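You operate a simulated robot arm through the tools that you are given. There is no shell and no other tool. Be economical: measure what you need, move in short steps, check, and stop when the job is done.

Carry out the task below with a simulated robot arm. There is one attempt and no reset: what you move stays moved.

JOB
Press the yellow loop back into the turntable coil, then the white one.
Fine: wind each loop round to the keeper block of its colour; a block is pulled out before its loop comes up; all blocks end in, the blue one untouched; the knob ends at 4; six moves; no snag.

Only the result counts: the job must be done as asked and must still hold three seconds after the hand-in. Knocking over, shifting, dropping, spilling or breaking anything else fails it.

ROBOT AND FRAMES
A 6-joint arm with a two-finger parallel gripper, fixed in place. Base frame: the origin is at the foot of the arm, x ahead of it, y to its left, z up; the work surface is at about z = 0.85. Lengths are in m, angles in degrees, forces in N, time in s.
With the tool pointing down near the work surface it reaches from about 0.32 to 0.7 m from the base axis. Its first joint turns from -166.0 to 166.0 degrees. Payload 4.1 kg.
Tool frame: the origin (TCP) lies between the finger pads and is the grasp point; the fingertips stand 0.023 m ahead of it; z points along the fingers, y is the line along which they close. Largest opening 0.094 m; finger width 0.038, thickness 0.01; the body of the gripper, 0.054 by 0.096 m, starts 0.039 m behind the TCP.
Orientation is told as [roll, pitch, yaw] about the base's x, y, z axes, in that order, counted from this pose: with the fingers straight down and closing along the base's y, the tool's x points along the base's -x, its y along +y and its z along -z.

CONTROLS
- The arm moves only by the tool arm_command. Its argument "motion" is a list of rows, each a list of 3 entries, a list of its own where there are three numbers: the shift along the base's x, y, z in m, then the turn, a rotation vector about the base's x, y, z in rad, then the finger opening in m, from 0 to 0.094. In form: [[[dx, dy, dz], [rx, ry, rz], fingers], ...]. A call has 1 to 20 rows; each row is the pose to reach, as a shift and turn from the pose commanded when the call began. Each row takes 0.2 s and may step no farther than 0.05 m and 8.6 degrees from the row before; otherwise, or with a gripper value out of range, the whole call is refused. Where a pose cannot be reached the arm comes as near as it can. A force on the tool above 50 N (or 10 N above the force at the start of the call, whichever is more), or a blocked arm, ends the call early, and 0.2 s more pass. Each finger travels about 0.045 m/s and halts on what it meets, pressing with about 34 N; the grip force reading is that of the motor and also rises with nothing between the fingers. The clock runs only during rows and for 0.2 s after the last one: add rows that repeat a pose to give the fingers time. The reply holds the time, the measured pose of the TCP, the force on the tool along the base axes, the opening and the grip force, in the units named above and with some noise, with the torque about the TCP (base axes, N m) and any sound that the robot's microphone picked up.
- Cameras (640 x 400 px; columns grow to the right, rows downward): "scene" is fixed at [0.0425, 0.6491, 1.6066]; the picture's right is [-0.74, -0.67, 0.00], its down [-0.45, 0.50, -0.74] and it looks along [0.49, -0.55, -0.68] (base axes); focal length 358 px, centre (320, 200). "wrist" rides on the gripper at [0.086, 0.016, -0.075] in the tool frame; the picture's right is [-0.18, 0.98, 0.00], its down [-0.58, -0.11, -0.81] and it looks along [-0.79, -0.15, 0.59] (tool axes); focal length 243 px, centre (320, 200). There is no depth. A picture from a camera that has moved, and an enlarged one, comes with that camera's place and axes in the base frame and with its lens. The place of the scene camera against the robot may be out by one fixed shift of up to 0.012 m in any direction.
- get_image(camera): a new picture of that camera. No time passes.
- slide_trunk(by): slides the trunk up (or, below 0, down) by that many m; the arm rides with it, the base frame stays. It gives what a move gives, with no picture.
- close_up(camera, box): a new picture of the part [left, top, right, bottom] of that camera's present view, enlarged. No time passes.
- hand_in(): hands the job in; it is judged then, once.

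Go step by step. Nothing tells you positions but the pictures and the camera data: compare them with the known pose of the tool, close in by small moves and look again before you grip or let go. The budget is 120 turns and 84 pictures, counting those below and the enlarged ones. Unless the task says otherwise, let go and move clear before handing in, and close with one line.

The tools are called after "Emit:" as name(argument=value, ...) on one line, values as JSON. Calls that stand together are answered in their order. arm_command: Moves the arm, as the interface text tells. Its arguments: {"type":"object","properties":{"motion":{"type":"array"}},"required":["motion"]} The other tools are called the same way: slide_trunk (by) slides the trunk up or down; get_image (camera) takes a picture; close_up (camera, box) takes an enlarged picture of a part of a camera's view; hand_in () hands the job in.

At the start:

```text
time_s: 0.0
ee_pos: [0.3617, 0.2108, 1.2179]
ee_rot: [-0.1, 0.0, 0.0]
contact_force: [0.5, 0.7, -0.7]
wrist_torque: [-0.01, 0.0, 0.02]
width: 0.0941
gripper_force: 0.0
trunk travel left (down, up): [-0.475, 0.115]
```

scene: 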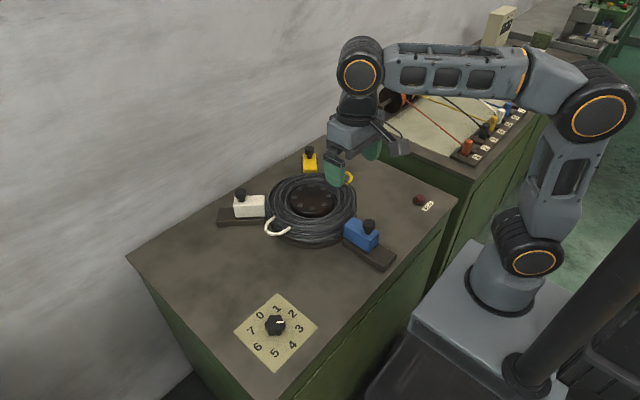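
wrist: 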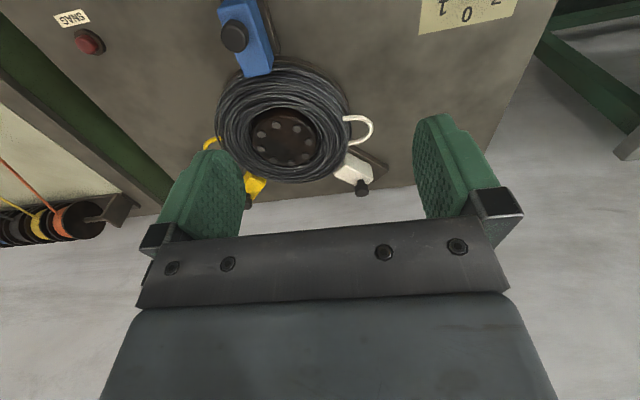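

I see a coil on a turntable with three keeper blocks (yellow, white, blue), two loops and a dial knob from 0 to 7. I'll look closer before moving.

Emit:
close_up(camera="scene", box=[200, 130, 440, 280])

Emit:
close_up(camera="scene", box=[220, 280, 332, 380])

Emit:
close_up(camera="wrist", box=[160, 0, 400, 200])

```text
2.67 times, centred on (320, 205) of scene
camera zoom: at [0.0425, 0.6491, 1.6066], right [-0.74, -0.67, 0.0], down [-0.45, 0.5, -0.74], along [0.49, -0.55, -0.68], focal length 955 px, centre (320, 187)
```

zoom: 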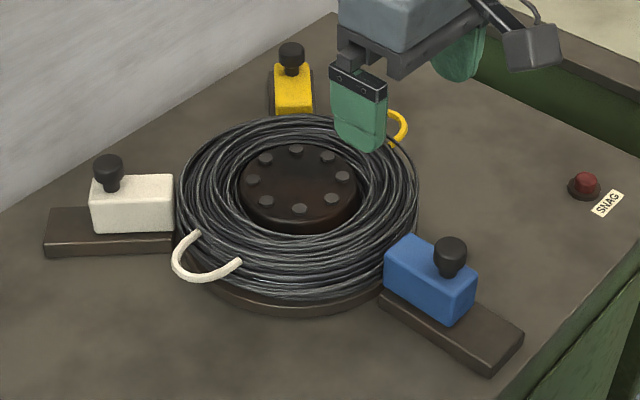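

```text
4.00 times, centred on (276, 330) of scene
camera zoom: at [0.0425, 0.6491, 1.6066], right [-0.74, -0.67, 0.0], down [-0.45, 0.5, -0.74], along [0.49, -0.55, -0.68], focal length 1433 px, centre (496, -320)
```

zoom: 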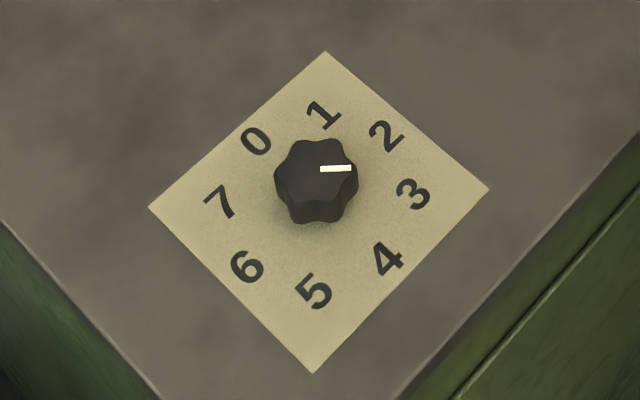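

```text
2.00 times, centred on (280, 100) of wrist
camera zoom: at [0.2749, 0.2267, 1.2922], right [0.18, 0.98, 0.0], down [0.58, -0.11, 0.81], along [0.79, -0.15, -0.59], focal length 485 px, centre (400, 400)
```

zoom: 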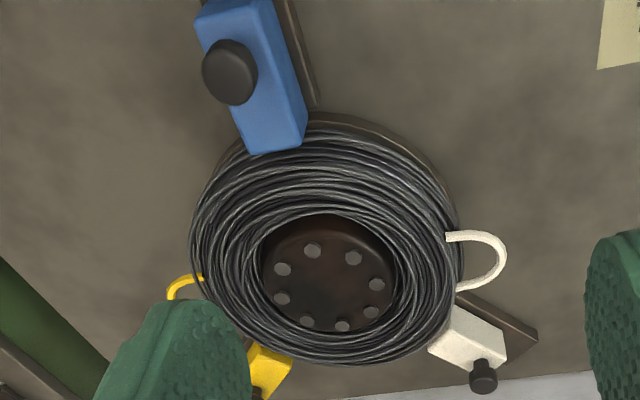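

The knob seems to sit at 3. If it turns the table directly, the yellow loop needs about 45° counter-clockwise (knob at 2) and the white loop then 90° clockwise (knob at 4), which fits the job. I'll move the arm for a second viewpoint to triangulate the blocks.

Emit:
arm_command(motion=[[[0, -0.04, 0], [0, 0, 0], 0.094], [[0, -0.08, 0], [0, 0, 0], 0.094], [[0, -0.12, 0], [0, 0, 0], 0.094], [[0, -0.16, 0], [0, 0, 0], 0.094], [[0, -0.2, 0], [0, 0, 0], 0.094]])

Emit:
get_image(camera="wrist")

Emit:
get_image(camera="scene")

```text
time_s: 1.2
ee_pos: [0.3611, 0.0103, 1.2175]
ee_rot: [0.0, -0.1, 0.0]
contact_force: [0.0, 0.4, 0.1]
wrist_torque: [0.02, 0.01, 0.01]
width: 0.0939
gripper_force: 0.1
trunk travel left (down, up): [-0.475, 0.115]
```

```text
78 pictures are left
camera wrist: at [0.2753, 0.0262, 1.2918], right [0.18, 0.98, 0.0], down [0.58, -0.11, 0.81], along [0.79, -0.15, -0.59], focal length 243 px, centre (320, 200)
```

wrist: 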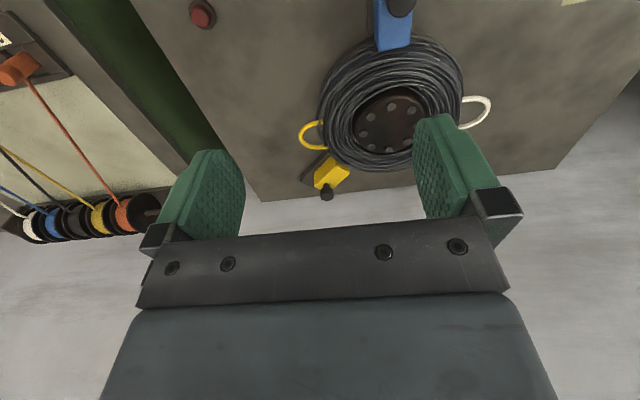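

```text
77 pictures are left
```

scene: 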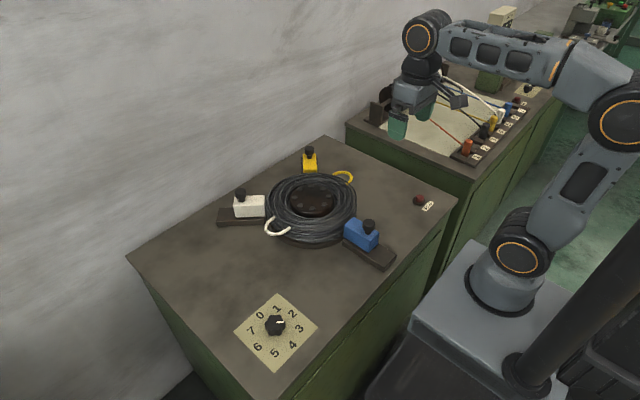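

The wrist view is inverted but clear of the yellow block. I'll enlarge both views to triangulate the features.

Emit:
close_up(camera="wrist", box=[270, 80, 430, 210])

Emit:
close_up(camera="scene", box=[260, 130, 380, 210])

```text
3.08 times, centred on (350, 145) of wrist
camera zoom: at [0.2753, 0.0262, 1.2918], right [0.18, 0.98, 0.0], down [0.58, -0.11, 0.81], along [0.79, -0.15, -0.59], focal length 746 px, centre (228, 369)
```

zoom: 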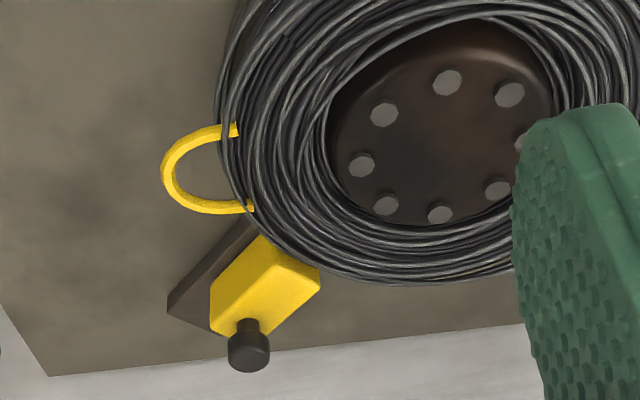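

```text
5.00 times, centred on (320, 170) of scene
camera zoom: at [0.0425, 0.6491, 1.6066], right [-0.74, -0.67, 0.0], down [-0.45, 0.5, -0.74], along [0.49, -0.55, -0.68], focal length 1791 px, centre (320, 350)
```

zoom: 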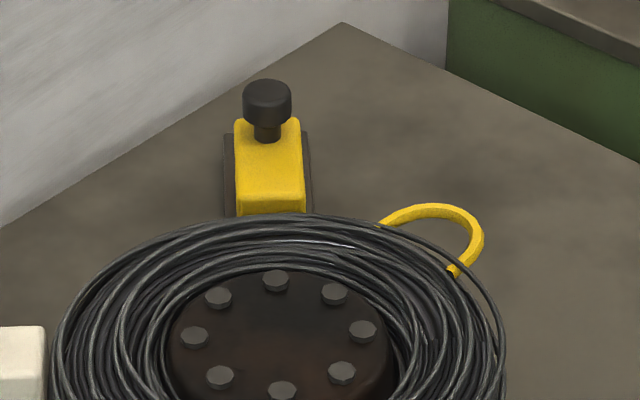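

The yellow handle cap is at about (0.703, -0.040, 0.95), and it pulls outward along (0.71, -0.71), which may be beyond easy reach. I'll test the reach from above with a 45° yaw.

Emit:
arm_command(motion=[[[0.0421, -0.0094, -0.0183], [0, 0, 0.0873], 0.094], [[0.0842, -0.0188, -0.0366], [0, 0, 0.1746], 0.094], [[0.1263, -0.0282, -0.0549], [0, 0, 0.2618], 0.094], [[0.1684, -0.0376, -0.0732], [0, 0, 0.3491], 0.094], [[0.2105, -0.047, -0.0915], [0, 0, 0.4363], 0.094], [[0.2526, -0.0564, -0.1098], [0, 0, 0.5236], 0.094], [[0.2947, -0.0658, -0.1281], [0, 0, 0.6109], 0.094], [[0.3368, -0.0752, -0.1464], [0, 0, 0.6981], 0.094], [[0.379, -0.085, -0.165], [0, 0, 0.7854], 0.094]])

Emit:
get_image(camera="wrist")

Emit:
get_image(camera="scene")

```text
time_s: 3.2
ee_pos: [0.6848, -0.0676, 1.044]
ee_rot: [-0.1, 0.1, 43.3]
contact_force: [-0.5, -0.1, 0.5]
wrist_torque: [-0.01, 0.0, 0.01]
width: 0.0938
gripper_force: 0.0
out of reach, approached as far as the arm can: row 8, 9
trunk travel left (down, up): [-0.475, 0.115]
```

```text
74 pictures are left
camera wrist: at [0.6102, -0.1144, 1.119], right [-0.54, 0.84, 0.0], down [0.5, 0.32, 0.81], along [0.68, 0.44, -0.59], focal length 243 px, centre (320, 200)
```

wrist: 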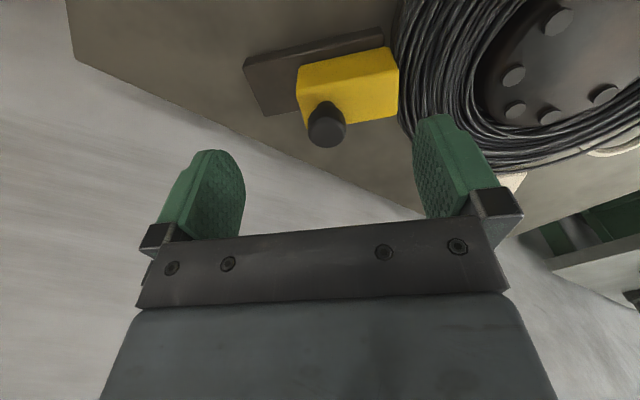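

```text
73 pictures are left
```

scene: 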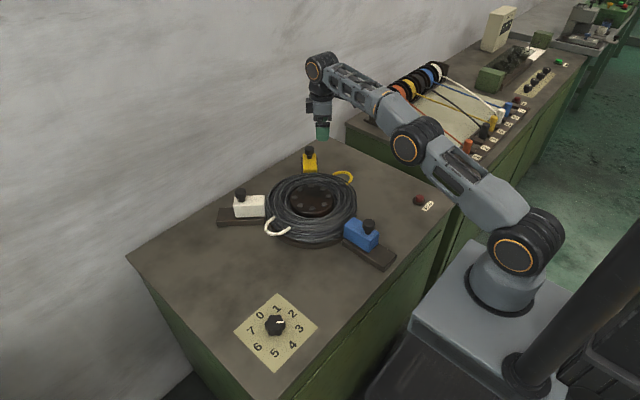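

Triangulated from the wrist camera, the yellow cap is at (0.712, -0.0415, 0.951). The arm is reach-limited because its shoulder sits low, so I'll raise the trunk and test again.

Emit:
slide_trunk(by=0.115)

```text
time_s: 4.7
ee_pos: [0.6843, -0.0672, 1.1601]
ee_rot: [0.0, -0.1, 43.4]
contact_force: [-0.4, 1.0, -0.1]
wrist_torque: [0.01, -0.01, -0.01]
width: 0.0937
gripper_force: 0.1
trunk travel left (down, up): [-0.59, 0.0]
```

The trunk is up. I'll descend a little to learn the commanded reference and the reach now.

Emit:
arm_command(motion=[[[0, 0, -0.04], [0, 0, 0], 0.094], [[0, 0, -0.08], [0, 0, 0], 0.094], [[0.0, 0.0, -0.11], [0, 0, 0], 0.094]])

```text
time_s: 5.5
ee_pos: [0.6837, -0.0666, 1.0507]
ee_rot: [0.0, 0.1, 43.3]
contact_force: [0.0, 0.4, -0.1]
wrist_torque: [0.02, 0.04, 0.03]
width: 0.0938
gripper_force: 0.1
trunk travel left (down, up): [-0.59, 0.0]
```

Emit:
arm_command(motion=[[[0.03, -0.004, -0.015], [0, 0, 0.0297], 0.094], [[0.063, -0.0085, -0.03], [0, 0, 0.0297], 0.094]])

```text
time_s: 6.1
ee_pos: [0.707, -0.0699, 1.0346]
ee_rot: [0.0, 0.0, 45.0]
contact_force: [-0.1, 0.1, -0.9]
wrist_torque: [-0.02, -0.02, 0.01]
width: 0.0939
gripper_force: 0.1
out of reach, approached as far as the arm can: row 1, 2
trunk travel left (down, up): [-0.59, 0.0]
```

Straight down the arm only reaches r≈0.713, so I'll square the yaw and tilt the tool outward about 20° to gain reach.

Emit:
arm_command(motion=[[[-0.02, 0.01, 0.02], [0, 0, -0.1309], 0.094], [[-0.04, 0.02, 0.04], [0, 0, -0.2618], 0.094], [[-0.04, 0.03, 0.04], [0, 0, -0.3927], 0.094], [[-0.04, 0.03, 0.04], [0, 0, -0.5236], 0.094], [[-0.04, 0.03, 0.04], [0, 0, -0.6545], 0.094], [[-0.04, 0.03, 0.04], [0, 0, -0.7854], 0.094]])

Emit:
arm_command(motion=[[[0.01, 0, 0], [0, -0.13, 0], 0.094], [[0.02, 0, 0], [0, -0.26, 0], 0.094], [[0.03, 0, 0], [0, -0.39, 0], 0.094]])

Emit:
get_image(camera="wrist")

```text
time_s: 7.5
ee_pos: [0.6688, -0.0411, 1.0746]
ee_rot: [0.1, 0.0, -0.1]
contact_force: [0.5, 0.5, -0.1]
wrist_torque: [-0.04, -0.02, 0.0]
width: 0.0942
gripper_force: 0.0
trunk travel left (down, up): [-0.59, 0.0]
```

```text
time_s: 8.3
ee_pos: [0.6985, -0.0397, 1.0733]
ee_rot: [0.0, -22.4, 0.0]
contact_force: [0.1, 0.1, 0.2]
wrist_torque: [0.01, -0.02, -0.02]
width: 0.0939
gripper_force: 0.1
trunk travel left (down, up): [-0.59, 0.0]
```

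```text
72 pictures are left
camera wrist: at [0.5892, -0.0239, 1.1087], right [0.17, 0.98, 0.07], down [0.23, -0.11, 0.97], along [0.96, -0.15, -0.24], focal length 243 px, centre (320, 200)
```

wrist: 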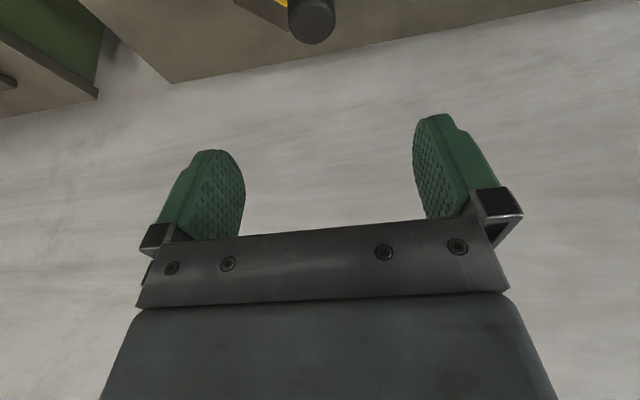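

The cap is visible. I'll check that the pulled-out position is reachable at a safe height above the cap.

Emit:
arm_command(motion=[[[0.02, -0.01, -0.03], [0, 0, 0], 0.094], [[0.04, -0.025, -0.05], [0, 0, 0], 0.094], [[0.055, -0.04, -0.065], [0, 0, 0], 0.094]])

Emit:
get_image(camera="scene")

```text
time_s: 9.1
ee_pos: [0.7532, -0.0806, 1.006]
ee_rot: [0.0, -22.4, -0.1]
contact_force: [0.3, 0.7, 0.4]
wrist_torque: [0.01, 0.01, -0.01]
width: 0.0938
gripper_force: 0.0
trunk travel left (down, up): [-0.59, 0.0]
```

```text
71 pictures are left
```

scene: 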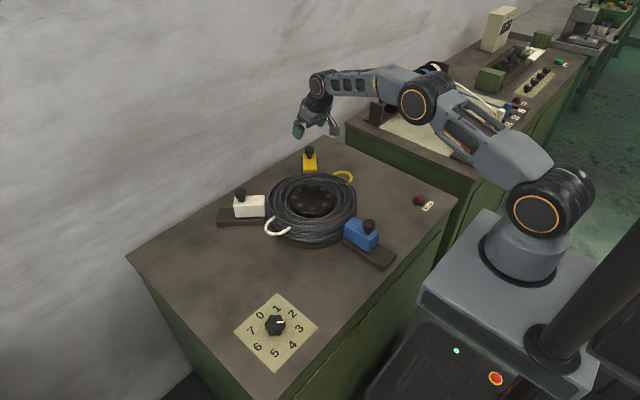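

The out position is reachable. Now back over the cap and partly down, then I'll check centring.

Emit:
arm_command(motion=[[[-0.03, 0.02, 0.005], [0, 0, 0], 0.094], [[-0.06, 0.039, 0.0], [0, 0, 0], 0.094], [[-0.05, 0.039, -0.024], [0, 0, 0], 0.094]])

Emit:
get_image(camera="wrist")

Emit:
close_up(camera="scene", box=[260, 110, 380, 190])

```text
time_s: 9.9
ee_pos: [0.7033, -0.0403, 0.9831]
ee_rot: [-0.1, -22.4, 0.0]
contact_force: [-0.1, 0.9, -0.1]
wrist_torque: [-0.02, 0.0, 0.0]
width: 0.0938
gripper_force: 0.0
trunk travel left (down, up): [-0.59, 0.0]
```

```text
70 pictures are left
camera wrist: at [0.5941, -0.0244, 1.0195], right [0.17, 0.98, 0.07], down [0.23, -0.11, 0.97], along [0.96, -0.15, -0.25], focal length 243 px, centre (320, 200)
```

wrist: 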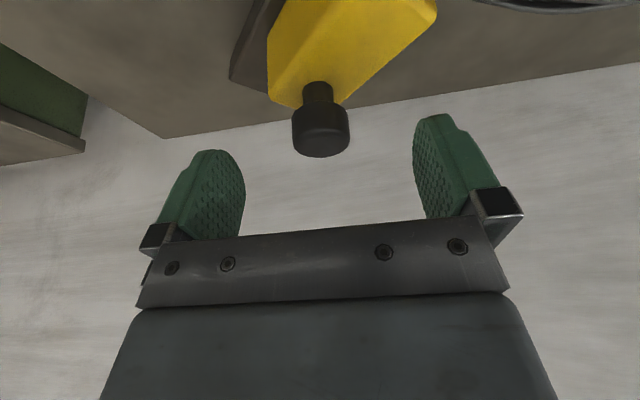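

```text
5.00 times, centred on (320, 150) of scene
camera zoom: at [0.0425, 0.6491, 1.6066], right [-0.74, -0.67, 0.0], down [-0.45, 0.5, -0.74], along [0.49, -0.55, -0.68], focal length 1791 px, centre (320, 450)
```

zoom: 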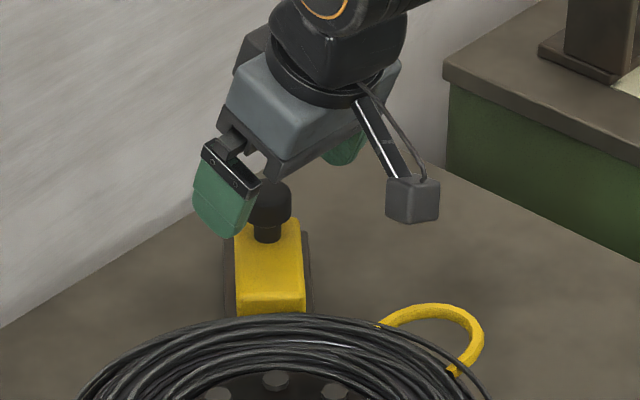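

The cap is centred between the fingers at about (0.711, -0.040). Lowering to grip height and closing.

Emit:
arm_command(motion=[[[0.004, 0.0, -0.013], [0, 0, 0], 0.094], [[0.008, 0.0, -0.026], [0, 0, 0], 0.094], [[0.008, 0.0, -0.026], [0, 0, 0], 0.06]])

Emit:
get_image(camera="wrist")

```text
time_s: 10.7
ee_pos: [0.7099, -0.0413, 0.9588]
ee_rot: [0.0, -22.5, 0.0]
contact_force: [-0.4, 0.5, 0.4]
wrist_torque: [0.0, 0.03, 0.01]
width: 0.0599
gripper_force: 0.1
trunk travel left (down, up): [-0.59, 0.0]
```

```text
68 pictures are left
camera wrist: at [0.602, -0.025, 0.9938], right [0.17, 0.98, 0.07], down [0.23, -0.11, 0.97], along [0.96, -0.15, -0.25], focal length 243 px, centre (320, 200)
```

wrist: 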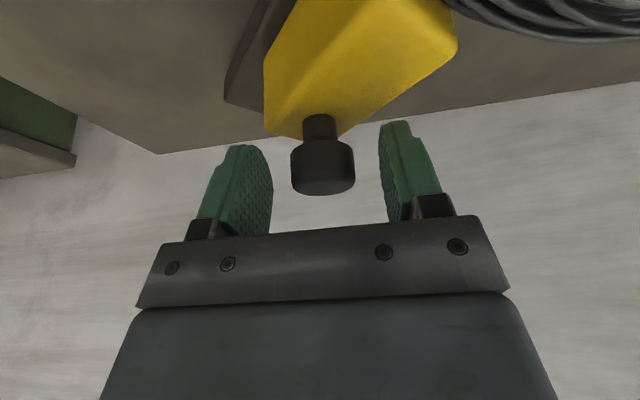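

Well placed; closing on the cap.

Emit:
arm_command(motion=[[[0, 0, 0], [0, 0, 0], 0.045], [[0, 0, 0], [0, 0, 0], 0.02], [[0, 0, 0], [0, 0, 0], 0.02], [[0, 0, 0], [0, 0, 0], 0.02]])

```text
time_s: 11.7
ee_pos: [0.7106, -0.0401, 0.957]
ee_rot: [0.0, -22.4, 0.1]
contact_force: [1.4, 3.4, -1.1]
wrist_torque: [0.1, -0.14, 0.14]
width: 0.0313
gripper_force: 44.9
trunk travel left (down, up): [-0.59, 0.0]
```

Gripped at 31 mm. Pulling outward along -45°.

Emit:
arm_command(motion=[[[0.007, -0.007, 0], [0, 0, 0], 0.02], [[0.014, -0.014, 0], [0, 0, 0], 0.02], [[0.021, -0.021, 0], [0, 0, 0], 0.02], [[0.028, -0.028, 0], [0, 0, 0], 0.02], [[0.035, -0.035, 0], [0, 0, 0], 0.02]])

Emit:
get_image(camera="wrist")

Emit:
close_up(camera="scene", box=[260, 110, 380, 190])

```text
time_s: 12.9
ee_pos: [0.7451, -0.0763, 0.9585]
ee_rot: [0.1, -22.3, -0.1]
contact_force: [0.3, 6.0, 0.2]
wrist_torque: [0.39, 0.24, 0.04]
width: 0.0315
gripper_force: 45.6
trunk travel left (down, up): [-0.59, 0.0]
```

```text
67 pictures are left
camera wrist: at [0.6373, -0.0593, 0.9939], right [0.17, 0.98, 0.07], down [0.23, -0.11, 0.97], along [0.96, -0.15, -0.25], focal length 243 px, centre (320, 200)
```

wrist: 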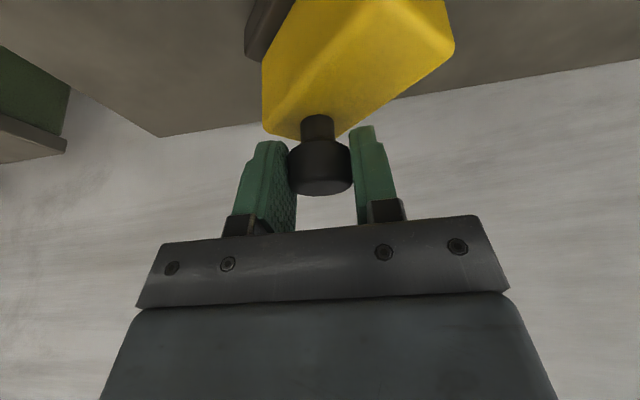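

```text
5.00 times, centred on (320, 150) of scene
camera zoom: at [0.0425, 0.6491, 1.6066], right [-0.74, -0.67, 0.0], down [-0.45, 0.5, -0.74], along [0.49, -0.55, -0.68], focal length 1791 px, centre (320, 450)
```

zoom: 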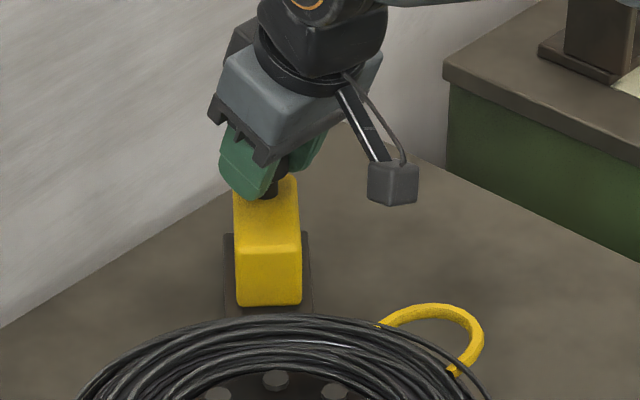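

The block moved 50 mm with no stop felt, and its front face is only just level with the loop's tip radius. I'll pull a little further toward the stop.

Emit:
arm_command(motion=[[[0.0035, -0.0035, 0], [0, 0, 0], 0.02], [[0.007, -0.007, 0], [0, 0, 0], 0.02], [[0.0105, -0.0105, 0], [0, 0, 0], 0.02]])

Emit:
get_image(camera="wrist")

Emit:
close_up(camera="scene", box=[260, 110, 380, 190])

```text
time_s: 13.7
ee_pos: [0.7575, -0.0786, 0.96]
ee_rot: [0.0, -22.5, 0.4]
contact_force: [-8.4, 37.0, 3.1]
wrist_torque: [0.7, 0.1, -0.08]
width: 0.0366
gripper_force: 18.6
trunk travel left (down, up): [-0.59, 0.0]
```

```text
65 pictures are left
camera wrist: at [0.6479, -0.0624, 0.9953], right [0.16, 0.98, 0.07], down [0.23, -0.11, 0.97], along [0.96, -0.14, -0.24], focal length 243 px, centre (320, 200)
```

wrist: 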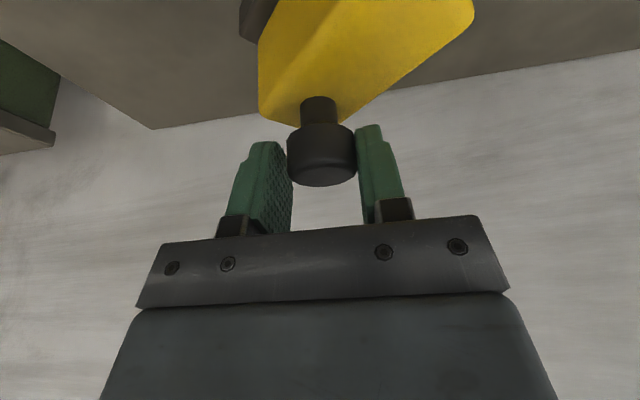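

```text
5.00 times, centred on (320, 150) of scene
camera zoom: at [0.0425, 0.6491, 1.6066], right [-0.74, -0.67, 0.0], down [-0.45, 0.5, -0.74], along [0.49, -0.55, -0.68], focal length 1791 px, centre (320, 450)
```

zoom: 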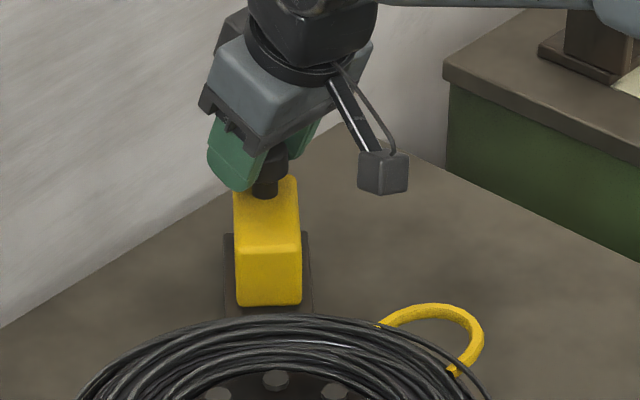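

That is the end stop (37 N, cap slipping in the fingers), so the block is fully out. Opening in place, then lifting clear.

Emit:
arm_command(motion=[[[-0.003, 0.006, 0], [0, 0, 0], 0.05], [[-0.003, 0.008, 0], [0, 0, 0], 0.07], [[-0.003, 0.009, 0], [0, 0, 0], 0.09], [[-0.003, 0.009, 0], [0, 0, 0], 0.094]])

Emit:
arm_command(motion=[[[-0.01, 0, 0.03], [0, 0, 0], 0.094], [[-0.03, 0, 0.07], [0, 0, 0], 0.094], [[-0.06, 0.01, 0.1], [0, 0, 0], 0.094], [[-0.1, 0.02, 0.12], [0, 0, 0], 0.094]])

Emit:
close_up(camera="scene", box=[200, 130, 440, 280])

```text
time_s: 14.7
ee_pos: [0.7524, -0.078, 0.9583]
ee_rot: [0.0, -22.4, 0.0]
contact_force: [-0.1, -0.6, 0.3]
wrist_torque: [0.0, 0.0, 0.02]
width: 0.0942
gripper_force: 0.0
trunk travel left (down, up): [-0.59, 0.0]
```

```text
time_s: 15.7
ee_pos: [0.653, -0.0553, 1.0778]
ee_rot: [-0.1, -22.4, -0.1]
contact_force: [-0.6, 0.3, -0.6]
wrist_torque: [0.04, -0.01, -0.01]
width: 0.0942
gripper_force: 0.1
trunk travel left (down, up): [-0.59, 0.0]
```

```text
2.67 times, centred on (320, 205) of scene
camera zoom: at [0.0425, 0.6491, 1.6066], right [-0.74, -0.67, 0.0], down [-0.45, 0.5, -0.74], along [0.49, -0.55, -0.68], focal length 955 px, centre (320, 187)
```

zoom: 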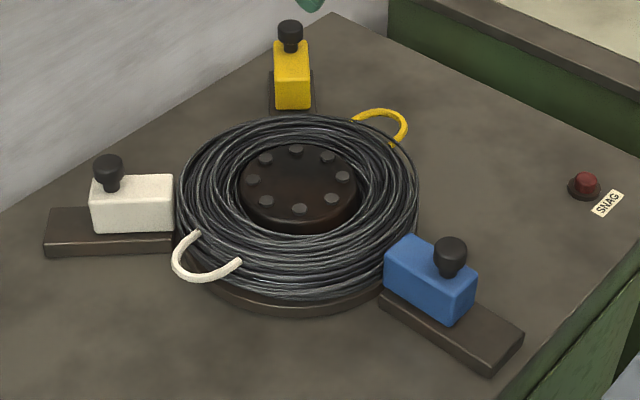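

The yellow block is out at its stop. Next is the knob at about (0.38, 0.42); I'll move above and short of it, straightening the tool.

Emit:
arm_command(motion=[[[-0.02525, 0.0396, 0], [0, 0.0326, 0], 0.094], [[-0.0505, 0.0792, 0], [0, 0.0652, 0], 0.094], [[-0.07575, 0.1188, 0], [0, 0.0978, 0], 0.094], [[-0.101, 0.1584, 0], [0, 0.1304, 0], 0.094], [[-0.12625, 0.198, 0], [0, 0.163, 0], 0.094], [[-0.1515, 0.2376, 0], [0, 0.1956, 0], 0.094], [[-0.17675, 0.2772, 0], [0, 0.2282, 0], 0.094], [[-0.202, 0.3168, 0], [0, 0.2608, 0], 0.094], [[-0.22725, 0.3564, 0], [0, 0.2934, 0], 0.094], [[-0.2525, 0.396, 0], [0, 0.326, 0], 0.094], [[-0.27775, 0.4356, 0], [0, 0.3586, 0], 0.094], [[-0.303, 0.4752, 0], [0, 0.391, 0], 0.094]])

Emit:
get_image(camera="wrist")

Emit:
get_image(camera="scene")

```text
time_s: 18.3
ee_pos: [0.349, 0.4185, 1.0782]
ee_rot: [-0.1, 0.1, 0.0]
contact_force: [-0.5, 0.2, 0.5]
wrist_torque: [0.02, -0.01, -0.01]
width: 0.0938
gripper_force: 0.1
trunk travel left (down, up): [-0.59, 0.0]
```

```text
62 pictures are left
camera wrist: at [0.2626, 0.4348, 1.1526], right [0.18, 0.98, 0.0], down [0.58, -0.11, 0.81], along [0.79, -0.15, -0.59], focal length 243 px, centre (320, 200)
```

wrist: 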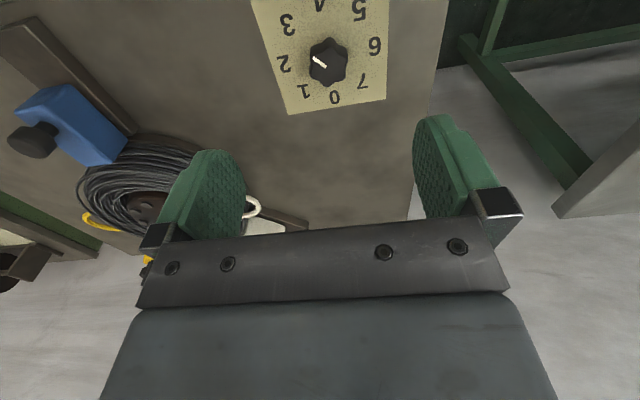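

```text
61 pictures are left
```

scene: 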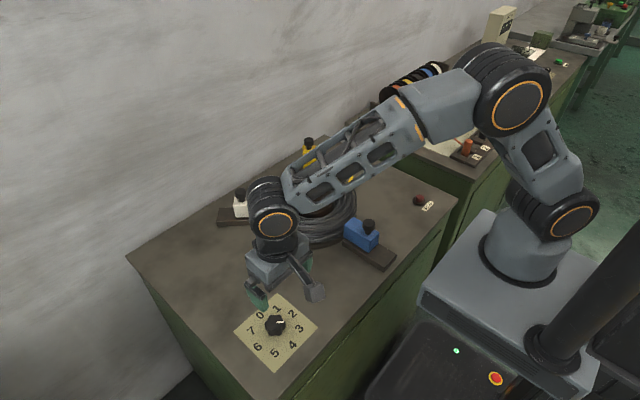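

Emit:
close_up(camera="wrist", box=[250, 0, 400, 120])

```text
3.33 times, centred on (325, 60) of wrist
camera zoom: at [0.2626, 0.4348, 1.1526], right [0.18, 0.98, 0.0], down [0.58, -0.11, 0.81], along [0.79, -0.15, -0.59], focal length 809 px, centre (303, 667)
```

zoom: 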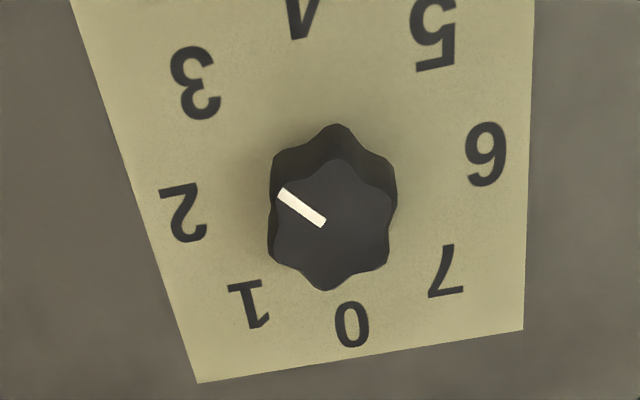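

The dial centre is at (0.389, 0.421) with 0 along +x and numbers rising clockwise; the pointer is exactly at 3 and the knob top is at z≈0.876. I'll go above it with yaw -15° to fit the knob's lobes.

Emit:
arm_command(motion=[[[0.0133, 0.001, -0.04], [0, 0, -0.0873], 0.094], [[0.0266, 0.002, -0.08], [0, 0, -0.1746], 0.094], [[0.04, 0.0025, -0.12], [0, 0, -0.2618], 0.094], [[0.04, 0.0025, -0.14], [0, 0, -0.2618], 0.094]])

Emit:
get_image(camera="wrist")

Emit:
close_up(camera="scene", box=[210, 260, 350, 380])

```text
time_s: 19.3
ee_pos: [0.3894, 0.4188, 0.9383]
ee_rot: [0.0, 0.1, -15.0]
contact_force: [-0.6, -0.3, -0.3]
wrist_torque: [-0.04, -0.02, -0.01]
width: 0.094
gripper_force: 0.0
trunk travel left (down, up): [-0.59, 0.0]
```

```text
59 pictures are left
camera wrist: at [0.3103, 0.4576, 1.0129], right [0.43, 0.9, 0.0], down [0.53, -0.26, 0.81], along [0.73, -0.35, -0.59], focal length 243 px, centre (320, 200)
```

wrist: 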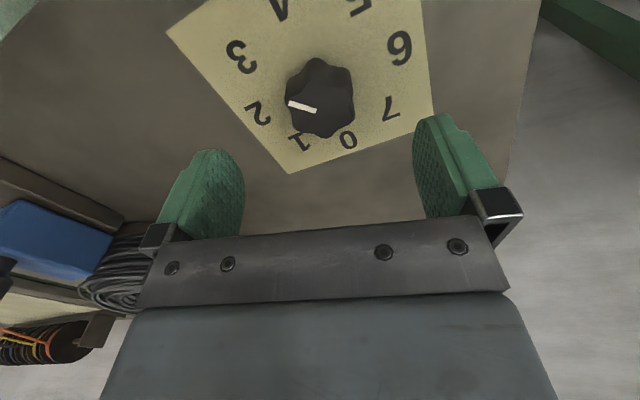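

```text
3.33 times, centred on (280, 320) of scene
camera zoom: at [0.0425, 0.6491, 1.6066], right [-0.74, -0.67, 0.0], down [-0.45, 0.5, -0.74], along [0.49, -0.55, -0.68], focal length 1194 px, centre (453, -200)
```

zoom: 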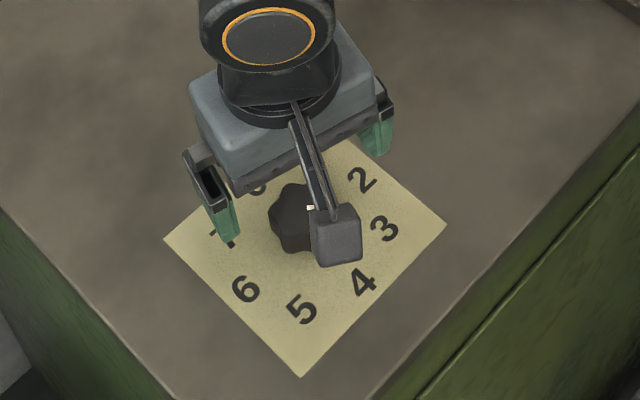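

Knob centre confirmed at (0.390, 0.4205). Descending around it, fingers half closed.

Emit:
arm_command(motion=[[[0.0005, 0.0015, -0.03], [0, 0, 0], 0.094], [[0.0005, 0.0015, -0.058], [0, 0, 0], 0.08], [[0.0005, 0.0015, -0.058], [0, 0, 0], 0.065]])

Emit:
get_image(camera="wrist")

```text
time_s: 20.1
ee_pos: [0.3889, 0.4202, 0.8805]
ee_rot: [-0.1, 0.0, -15.0]
contact_force: [-1.3, -0.3, 0.1]
wrist_torque: [0.02, 0.0, 0.02]
width: 0.065
gripper_force: 0.1
trunk travel left (down, up): [-0.59, 0.0]
```

```text
57 pictures are left
camera wrist: at [0.3104, 0.4589, 0.955], right [0.43, 0.9, 0.0], down [0.53, -0.26, 0.81], along [0.73, -0.35, -0.59], focal length 243 px, centre (320, 200)
```

wrist: 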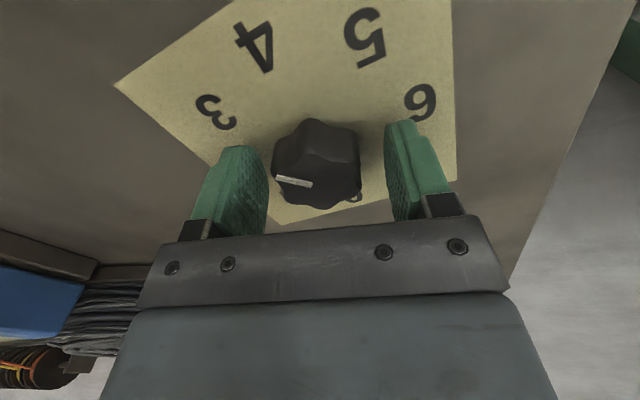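

Emit:
arm_command(motion=[[[0, 0, 0], [0, 0, 0], 0.05], [[0, 0, 0], [0, 0, 0], 0.035], [[0, 0, 0], [0, 0, 0], 0.03], [[0, 0, 0], [0, 0, 0], 0.03]])

Emit:
get_image(camera="wrist")

```text
time_s: 21.1
ee_pos: [0.3891, 0.4202, 0.8807]
ee_rot: [-0.1, 0.1, -15.1]
contact_force: [-3.5, -6.0, -1.5]
wrist_torque: [0.18, 0.14, 0.02]
width: 0.0419
gripper_force: 44.7
trunk travel left (down, up): [-0.59, 0.0]
```

```text
56 pictures are left
camera wrist: at [0.3102, 0.4582, 0.955], right [0.43, 0.9, 0.0], down [0.53, -0.25, 0.81], along [0.73, -0.35, -0.59], focal length 243 px, centre (320, 200)
```

wrist: 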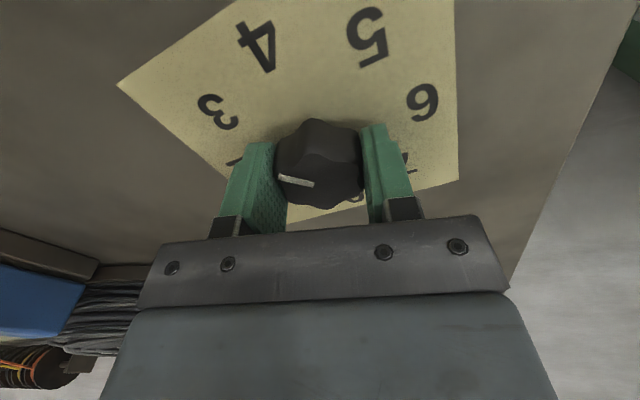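

Firm grip. Turning the knob 45° counter-clockwise, from 3 to 2.

Emit:
arm_command(motion=[[[0, 0, 0], [0, 0, 0.1309], 0.03], [[0, 0, 0], [0, 0, 0.2618], 0.03], [[0, 0, 0], [0, 0, 0.3927], 0.03], [[0, 0, 0], [0, 0, 0.5236], 0.03], [[0, 0, 0], [0, 0, 0.6545], 0.03], [[0, 0, 0], [0, 0, 0.7854], 0.03], [[0, 0, 0], [0, 0, 0.7854], 0.03]])

Emit:
get_image(camera="wrist")

Emit:
close_up(camera="scene", box=[200, 130, 440, 280])

```text
time_s: 22.7
ee_pos: [0.3892, 0.4209, 0.881]
ee_rot: [0.0, 0.1, 30.0]
contact_force: [-8.7, -16.4, -1.4]
wrist_torque: [-0.01, -0.06, 0.0]
width: 0.042
gripper_force: 45.0
trunk travel left (down, up): [-0.59, 0.0]
```

```text
55 pictures are left
camera wrist: at [0.3066, 0.3906, 0.9551], right [-0.33, 0.94, 0.0], down [0.56, 0.2, 0.81], along [0.76, 0.27, -0.59], focal length 243 px, centre (320, 200)
```

wrist: 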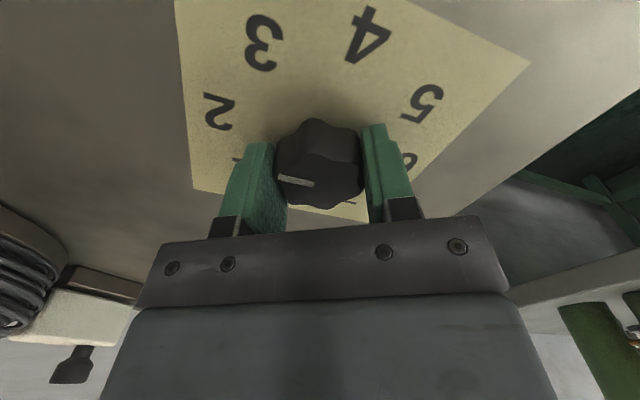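

```text
2.67 times, centred on (320, 205) of scene
camera zoom: at [0.0425, 0.6491, 1.6066], right [-0.74, -0.67, 0.0], down [-0.45, 0.5, -0.74], along [0.49, -0.55, -0.68], focal length 955 px, centre (320, 187)
```

zoom: 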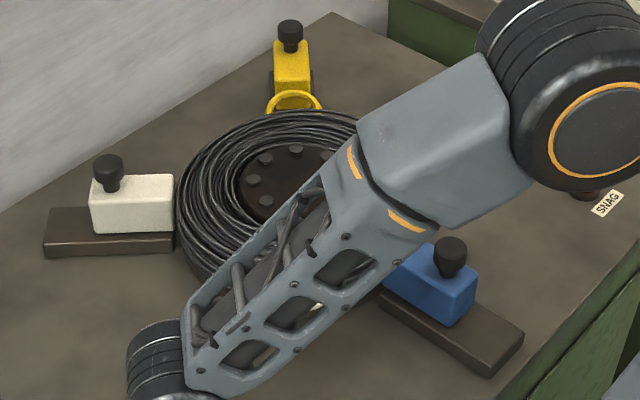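

The yellow loop is now in front of its block, so the direct drive is confirmed. Releasing the knob and lifting.

Emit:
arm_command(motion=[[[0, 0, 0], [0, 0, 0], 0.06], [[0, 0, 0], [0, 0, 0], 0.08], [[0, 0, 0], [0, 0, 0], 0.094], [[0, 0, 0.04], [0, 0, 0], 0.094], [[0, 0, 0.08], [0, 0, 0], 0.094], [[-0.03, 0, 0.12], [0, 0, 0], 0.094]])

Emit:
get_image(camera="wrist")

```text
time_s: 24.1
ee_pos: [0.36, 0.4221, 1.0016]
ee_rot: [-0.1, 0.0, 30.1]
contact_force: [-0.4, -0.7, -0.4]
wrist_torque: [-0.01, -0.01, 0.01]
width: 0.0941
gripper_force: 0.1
trunk travel left (down, up): [-0.59, 0.0]
```

```text
53 pictures are left
camera wrist: at [0.2765, 0.3924, 1.0756], right [-0.33, 0.94, 0.0], down [0.56, 0.2, 0.81], along [0.76, 0.27, -0.59], focal length 243 px, centre (320, 200)
```

wrist: 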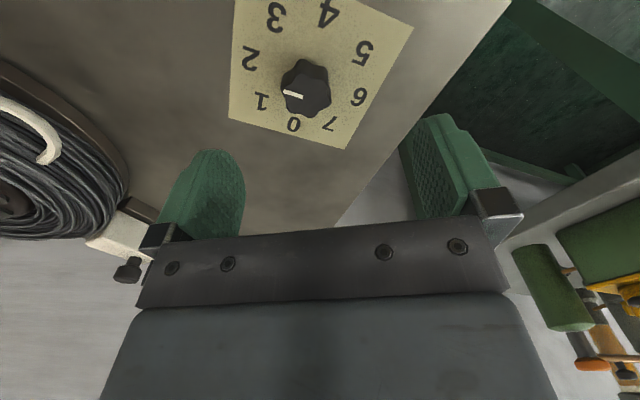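

Pointer is exactly at 2. Returning to the yellow block with the same tilted pose to push it in.

Emit:
arm_command(motion=[[[0.015, -0.03, 0.019], [0, 0, -0.1309], 0.094], [[0.03, -0.06, 0.038], [0, 0, -0.2618], 0.094], [[0.045, -0.09, 0.057], [0, 0, -0.3927], 0.094], [[0.06, -0.12, 0.076], [0, 0, -0.5236], 0.094]])

Emit:
arm_command(motion=[[[0.028, -0.0379, -0.0038], [0, -0.0391, 0], 0.094], [[0.056, -0.0757, -0.0076], [0, -0.0782, 0], 0.094], [[0.084, -0.1136, -0.0114], [0, -0.1173, 0], 0.094], [[0.112, -0.1514, -0.0152], [0, -0.1564, 0], 0.094], [[0.14, -0.1893, -0.019], [0, -0.1955, 0], 0.094], [[0.168, -0.2271, -0.0228], [0, -0.2346, 0], 0.094], [[0.196, -0.265, -0.0266], [0, -0.2737, 0], 0.094], [[0.224, -0.3028, -0.0304], [0, -0.3128, 0], 0.094], [[0.252, -0.3407, -0.0342], [0, -0.3519, 0], 0.094], [[0.28, -0.3785, -0.038], [0, -0.391, 0], 0.094]])

Emit:
get_image(camera="wrist")

Emit:
close_up(camera="scene", box=[200, 110, 440, 260])

```text
time_s: 25.1
ee_pos: [0.421, 0.3006, 1.0753]
ee_rot: [0.0, 0.1, -0.2]
contact_force: [-0.9, 0.0, -0.5]
wrist_torque: [0.0, -0.01, 0.02]
width: 0.0941
gripper_force: 0.0
trunk travel left (down, up): [-0.59, 0.0]
```

```text
time_s: 27.3
ee_pos: [0.7012, -0.0779, 1.0374]
ee_rot: [0.1, -22.4, 0.0]
contact_force: [0.4, -0.1, -0.1]
wrist_torque: [-0.03, -0.02, -0.01]
width: 0.0939
gripper_force: 0.0
trunk travel left (down, up): [-0.59, 0.0]
```

```text
52 pictures are left
camera wrist: at [0.5919, -0.0624, 1.0729], right [0.17, 0.98, 0.07], down [0.23, -0.11, 0.97], along [0.96, -0.15, -0.25], focal length 243 px, centre (320, 200)
```

wrist: 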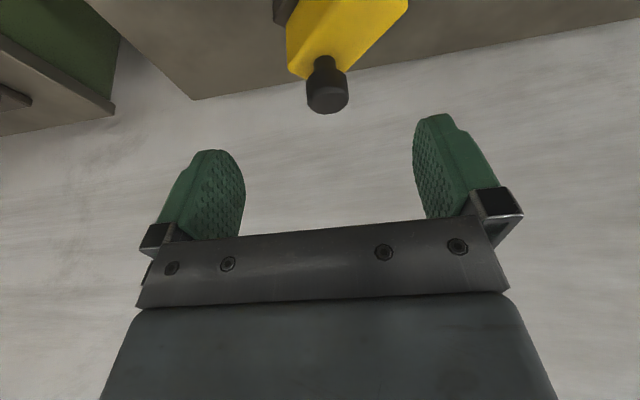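

```text
2.67 times, centred on (320, 185) of scene
camera zoom: at [0.0425, 0.6491, 1.6066], right [-0.74, -0.67, 0.0], down [-0.45, 0.5, -0.74], along [0.49, -0.55, -0.68], focal length 955 px, centre (320, 240)
```

zoom: 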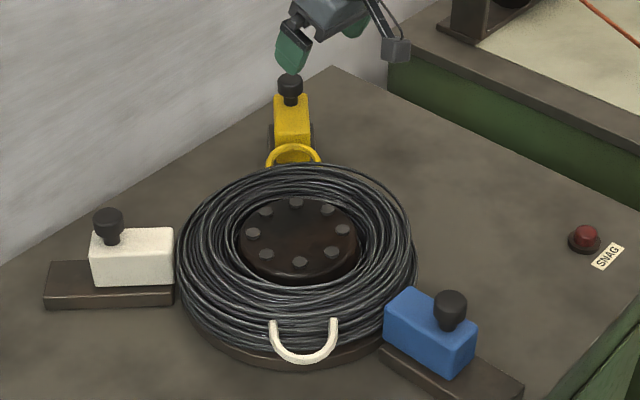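

Yellow loop sits right before the pulled block. Descending over the cap at about (0.746, -0.076), then gripping.

Emit:
arm_command(motion=[[[0.015, 0.0005, -0.027], [0, 0, 0], 0.094], [[0.03, 0.001, -0.054], [0, 0, 0], 0.094], [[0.045, 0.0015, -0.08], [0, 0, 0], 0.09], [[0.045, 0.0015, -0.08], [0, 0, 0], 0.065]])

Emit:
get_image(camera="wrist")

```text
time_s: 28.3
ee_pos: [0.7454, -0.0766, 0.9571]
ee_rot: [0.1, -22.3, 0.1]
contact_force: [0.9, 0.8, 0.3]
wrist_torque: [0.06, 0.0, 0.03]
width: 0.0649
gripper_force: 0.0
trunk travel left (down, up): [-0.59, 0.0]
```

```text
50 pictures are left
camera wrist: at [0.6373, -0.0599, 0.9932], right [0.17, 0.98, 0.07], down [0.23, -0.11, 0.97], along [0.96, -0.15, -0.25], focal length 243 px, centre (320, 200)
```

wrist: 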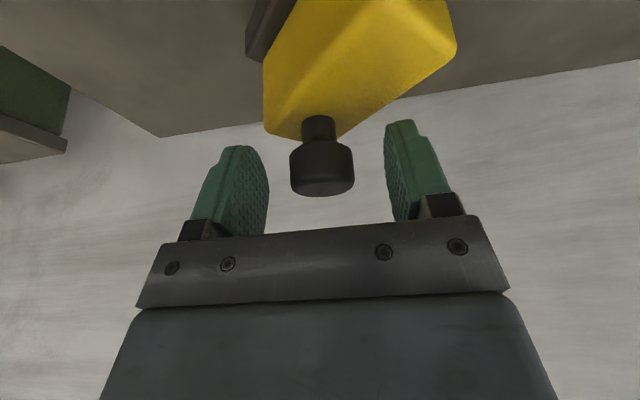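

Emit:
arm_command(motion=[[[0, 0, 0], [0, 0, 0], 0.045], [[0, 0, 0], [0, 0, 0], 0.02], [[0, 0, 0], [0, 0, 0], 0.02], [[0, 0, 0], [0, 0, 0], 0.02]])

Emit:
arm_command(motion=[[[-0.006, 0.006, 0], [0, 0, 0], 0.02], [[-0.012, 0.012, 0], [0, 0, 0], 0.02], [[-0.018, 0.018, 0], [0, 0, 0], 0.02], [[-0.024, 0.024, 0], [0, 0, 0], 0.02], [[-0.03, 0.03, 0], [0, 0, 0], 0.02], [[-0.036, 0.036, 0], [0, 0, 0], 0.02], [[-0.038, 0.038, 0], [0, 0, 0], 0.02]])

Emit:
close_up(camera="scene", box=[260, 110, 380, 190])

Emit:
get_image(camera="wrist")

```text
time_s: 29.3
ee_pos: [0.7454, -0.0756, 0.9574]
ee_rot: [-0.1, -22.3, 0.1]
contact_force: [0.3, 3.0, -1.4]
wrist_torque: [0.03, -0.01, 0.08]
width: 0.0311
gripper_force: 44.5
trunk travel left (down, up): [-0.59, 0.0]
```

```text
time_s: 30.9
ee_pos: [0.7111, -0.04, 0.9573]
ee_rot: [-0.1, -22.4, -0.1]
contact_force: [16.9, -9.8, -3.7]
wrist_torque: [-0.41, 0.57, -0.11]
width: 0.0315
gripper_force: 45.2
trunk travel left (down, up): [-0.59, 0.0]
```

```text
5.00 times, centred on (320, 150) of scene
camera zoom: at [0.0425, 0.6491, 1.6066], right [-0.74, -0.67, 0.0], down [-0.45, 0.5, -0.74], along [0.49, -0.55, -0.68], focal length 1791 px, centre (320, 450)
```

zoom: 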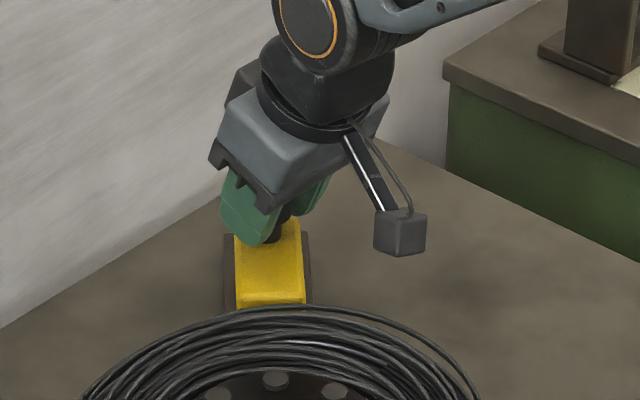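

```text
48 pictures are left
camera wrist: at [0.6017, -0.0236, 0.9933], right [0.17, 0.98, 0.07], down [0.23, -0.11, 0.97], along [0.96, -0.15, -0.24], focal length 243 px, centre (320, 200)
```

wrist: 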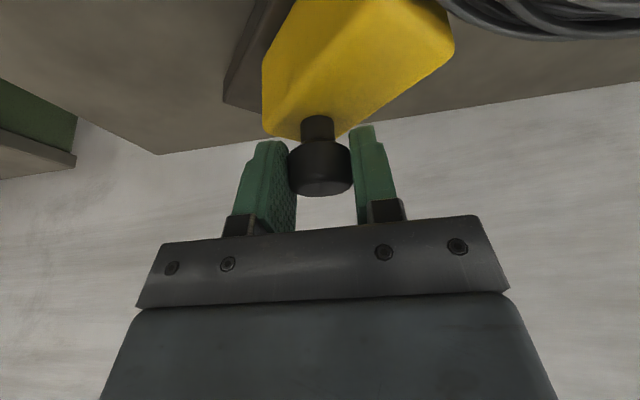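

The block is home at its original position (stop felt, about 19 N). Releasing and backing off.

Emit:
arm_command(motion=[[[0.001, -0.001, 0], [0, 0, 0], 0.05], [[0.001, -0.001, 0], [0, 0, 0], 0.07], [[0.001, -0.001, 0], [0, 0, 0], 0.09], [[0.001, -0.001, 0], [0, 0, 0], 0.094]])

Emit:
arm_command(motion=[[[-0.01, 0, 0.03], [0, 0, 0], 0.094], [[-0.03, 0, 0.07], [0, 0, 0], 0.094], [[-0.06, -0.01, 0.1], [0, 0, 0], 0.094], [[-0.1, -0.03, 0.12], [0, 0, 0], 0.094]])

Emit:
close_up(camera="scene", box=[200, 130, 440, 280])

```text
time_s: 31.9
ee_pos: [0.7089, -0.0382, 0.9585]
ee_rot: [0.0, -22.3, 0.1]
contact_force: [-0.8, -0.3, 1.1]
wrist_torque: [0.02, 0.02, 0.01]
width: 0.0942
gripper_force: 0.1
trunk travel left (down, up): [-0.59, 0.0]
```

```text
time_s: 32.9
ee_pos: [0.6088, -0.0698, 1.0804]
ee_rot: [-0.1, -22.4, 0.0]
contact_force: [-0.1, -0.1, -0.3]
wrist_torque: [-0.02, 0.0, 0.05]
width: 0.0939
gripper_force: 0.0
trunk travel left (down, up): [-0.59, 0.0]
```

```text
2.67 times, centred on (320, 205) of scene
camera zoom: at [0.0425, 0.6491, 1.6066], right [-0.74, -0.67, 0.0], down [-0.45, 0.5, -0.74], along [0.49, -0.55, -0.68], focal length 955 px, centre (320, 187)
```

zoom: 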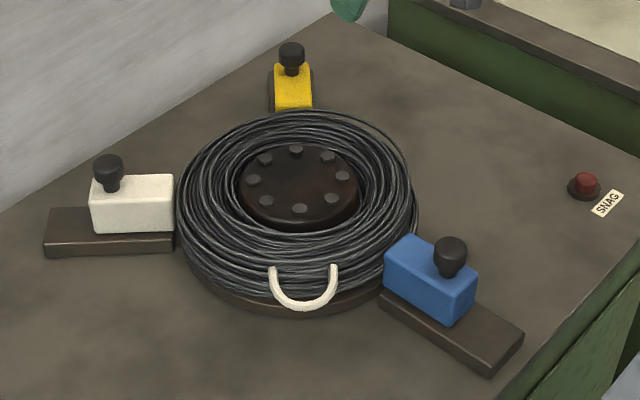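

The yellow loop is pressed in and the white loop moved well clear of blue. Next I'll go near the white block and get a wrist view for precise coordinates.

Emit:
arm_command(motion=[[[-0.015, 0.045, 0], [0, 0.065, 0], 0.094], [[-0.03, 0.09, 0], [0, 0.13, 0], 0.094], [[-0.045, 0.135, 0], [0, 0.195, 0], 0.094], [[-0.06, 0.18, 0], [0, 0.26, 0], 0.094], [[-0.075, 0.225, 0], [0, 0.325, 0], 0.094], [[-0.09, 0.26, 0], [0, 0.391, 0], 0.094]])

Emit:
get_image(camera="wrist")

```text
time_s: 34.3
ee_pos: [0.5197, 0.1932, 1.0781]
ee_rot: [-0.1, 0.1, 0.0]
contact_force: [-0.1, 0.8, 0.3]
wrist_torque: [-0.02, -0.01, 0.04]
width: 0.0939
gripper_force: 0.0
trunk travel left (down, up): [-0.59, 0.0]
```

```text
46 pictures are left
camera wrist: at [0.4323, 0.2088, 1.1524], right [0.18, 0.98, 0.0], down [0.58, -0.11, 0.81], along [0.79, -0.15, -0.59], focal length 243 px, centre (320, 200)
```

wrist: 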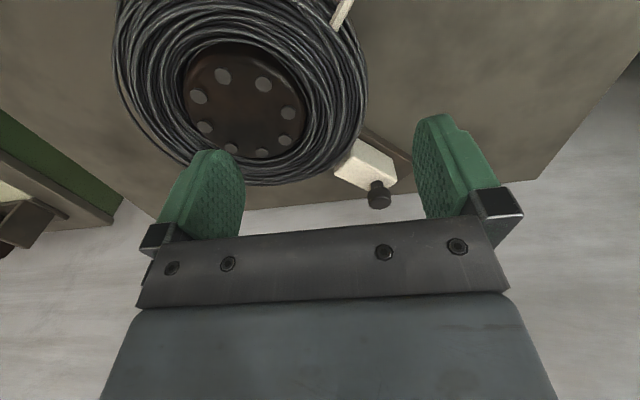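

Emit:
close_up(camera="wrist", box=[160, 40, 440, 215])

```text
2.29 times, centred on (300, 128) of wrist
camera zoom: at [0.4323, 0.2088, 1.1524], right [0.18, 0.98, 0.0], down [0.58, -0.11, 0.81], along [0.79, -0.15, -0.59], focal length 555 px, centre (366, 366)
```

zoom: 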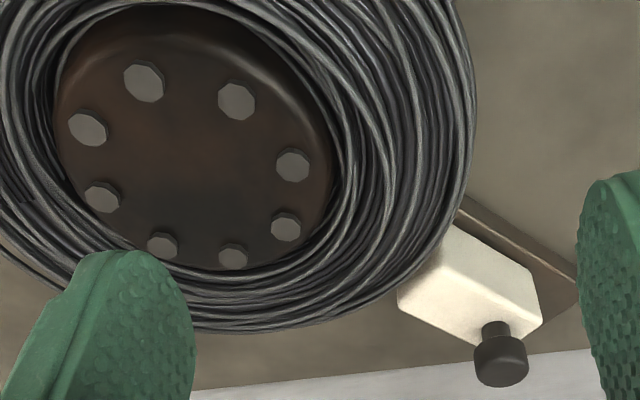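

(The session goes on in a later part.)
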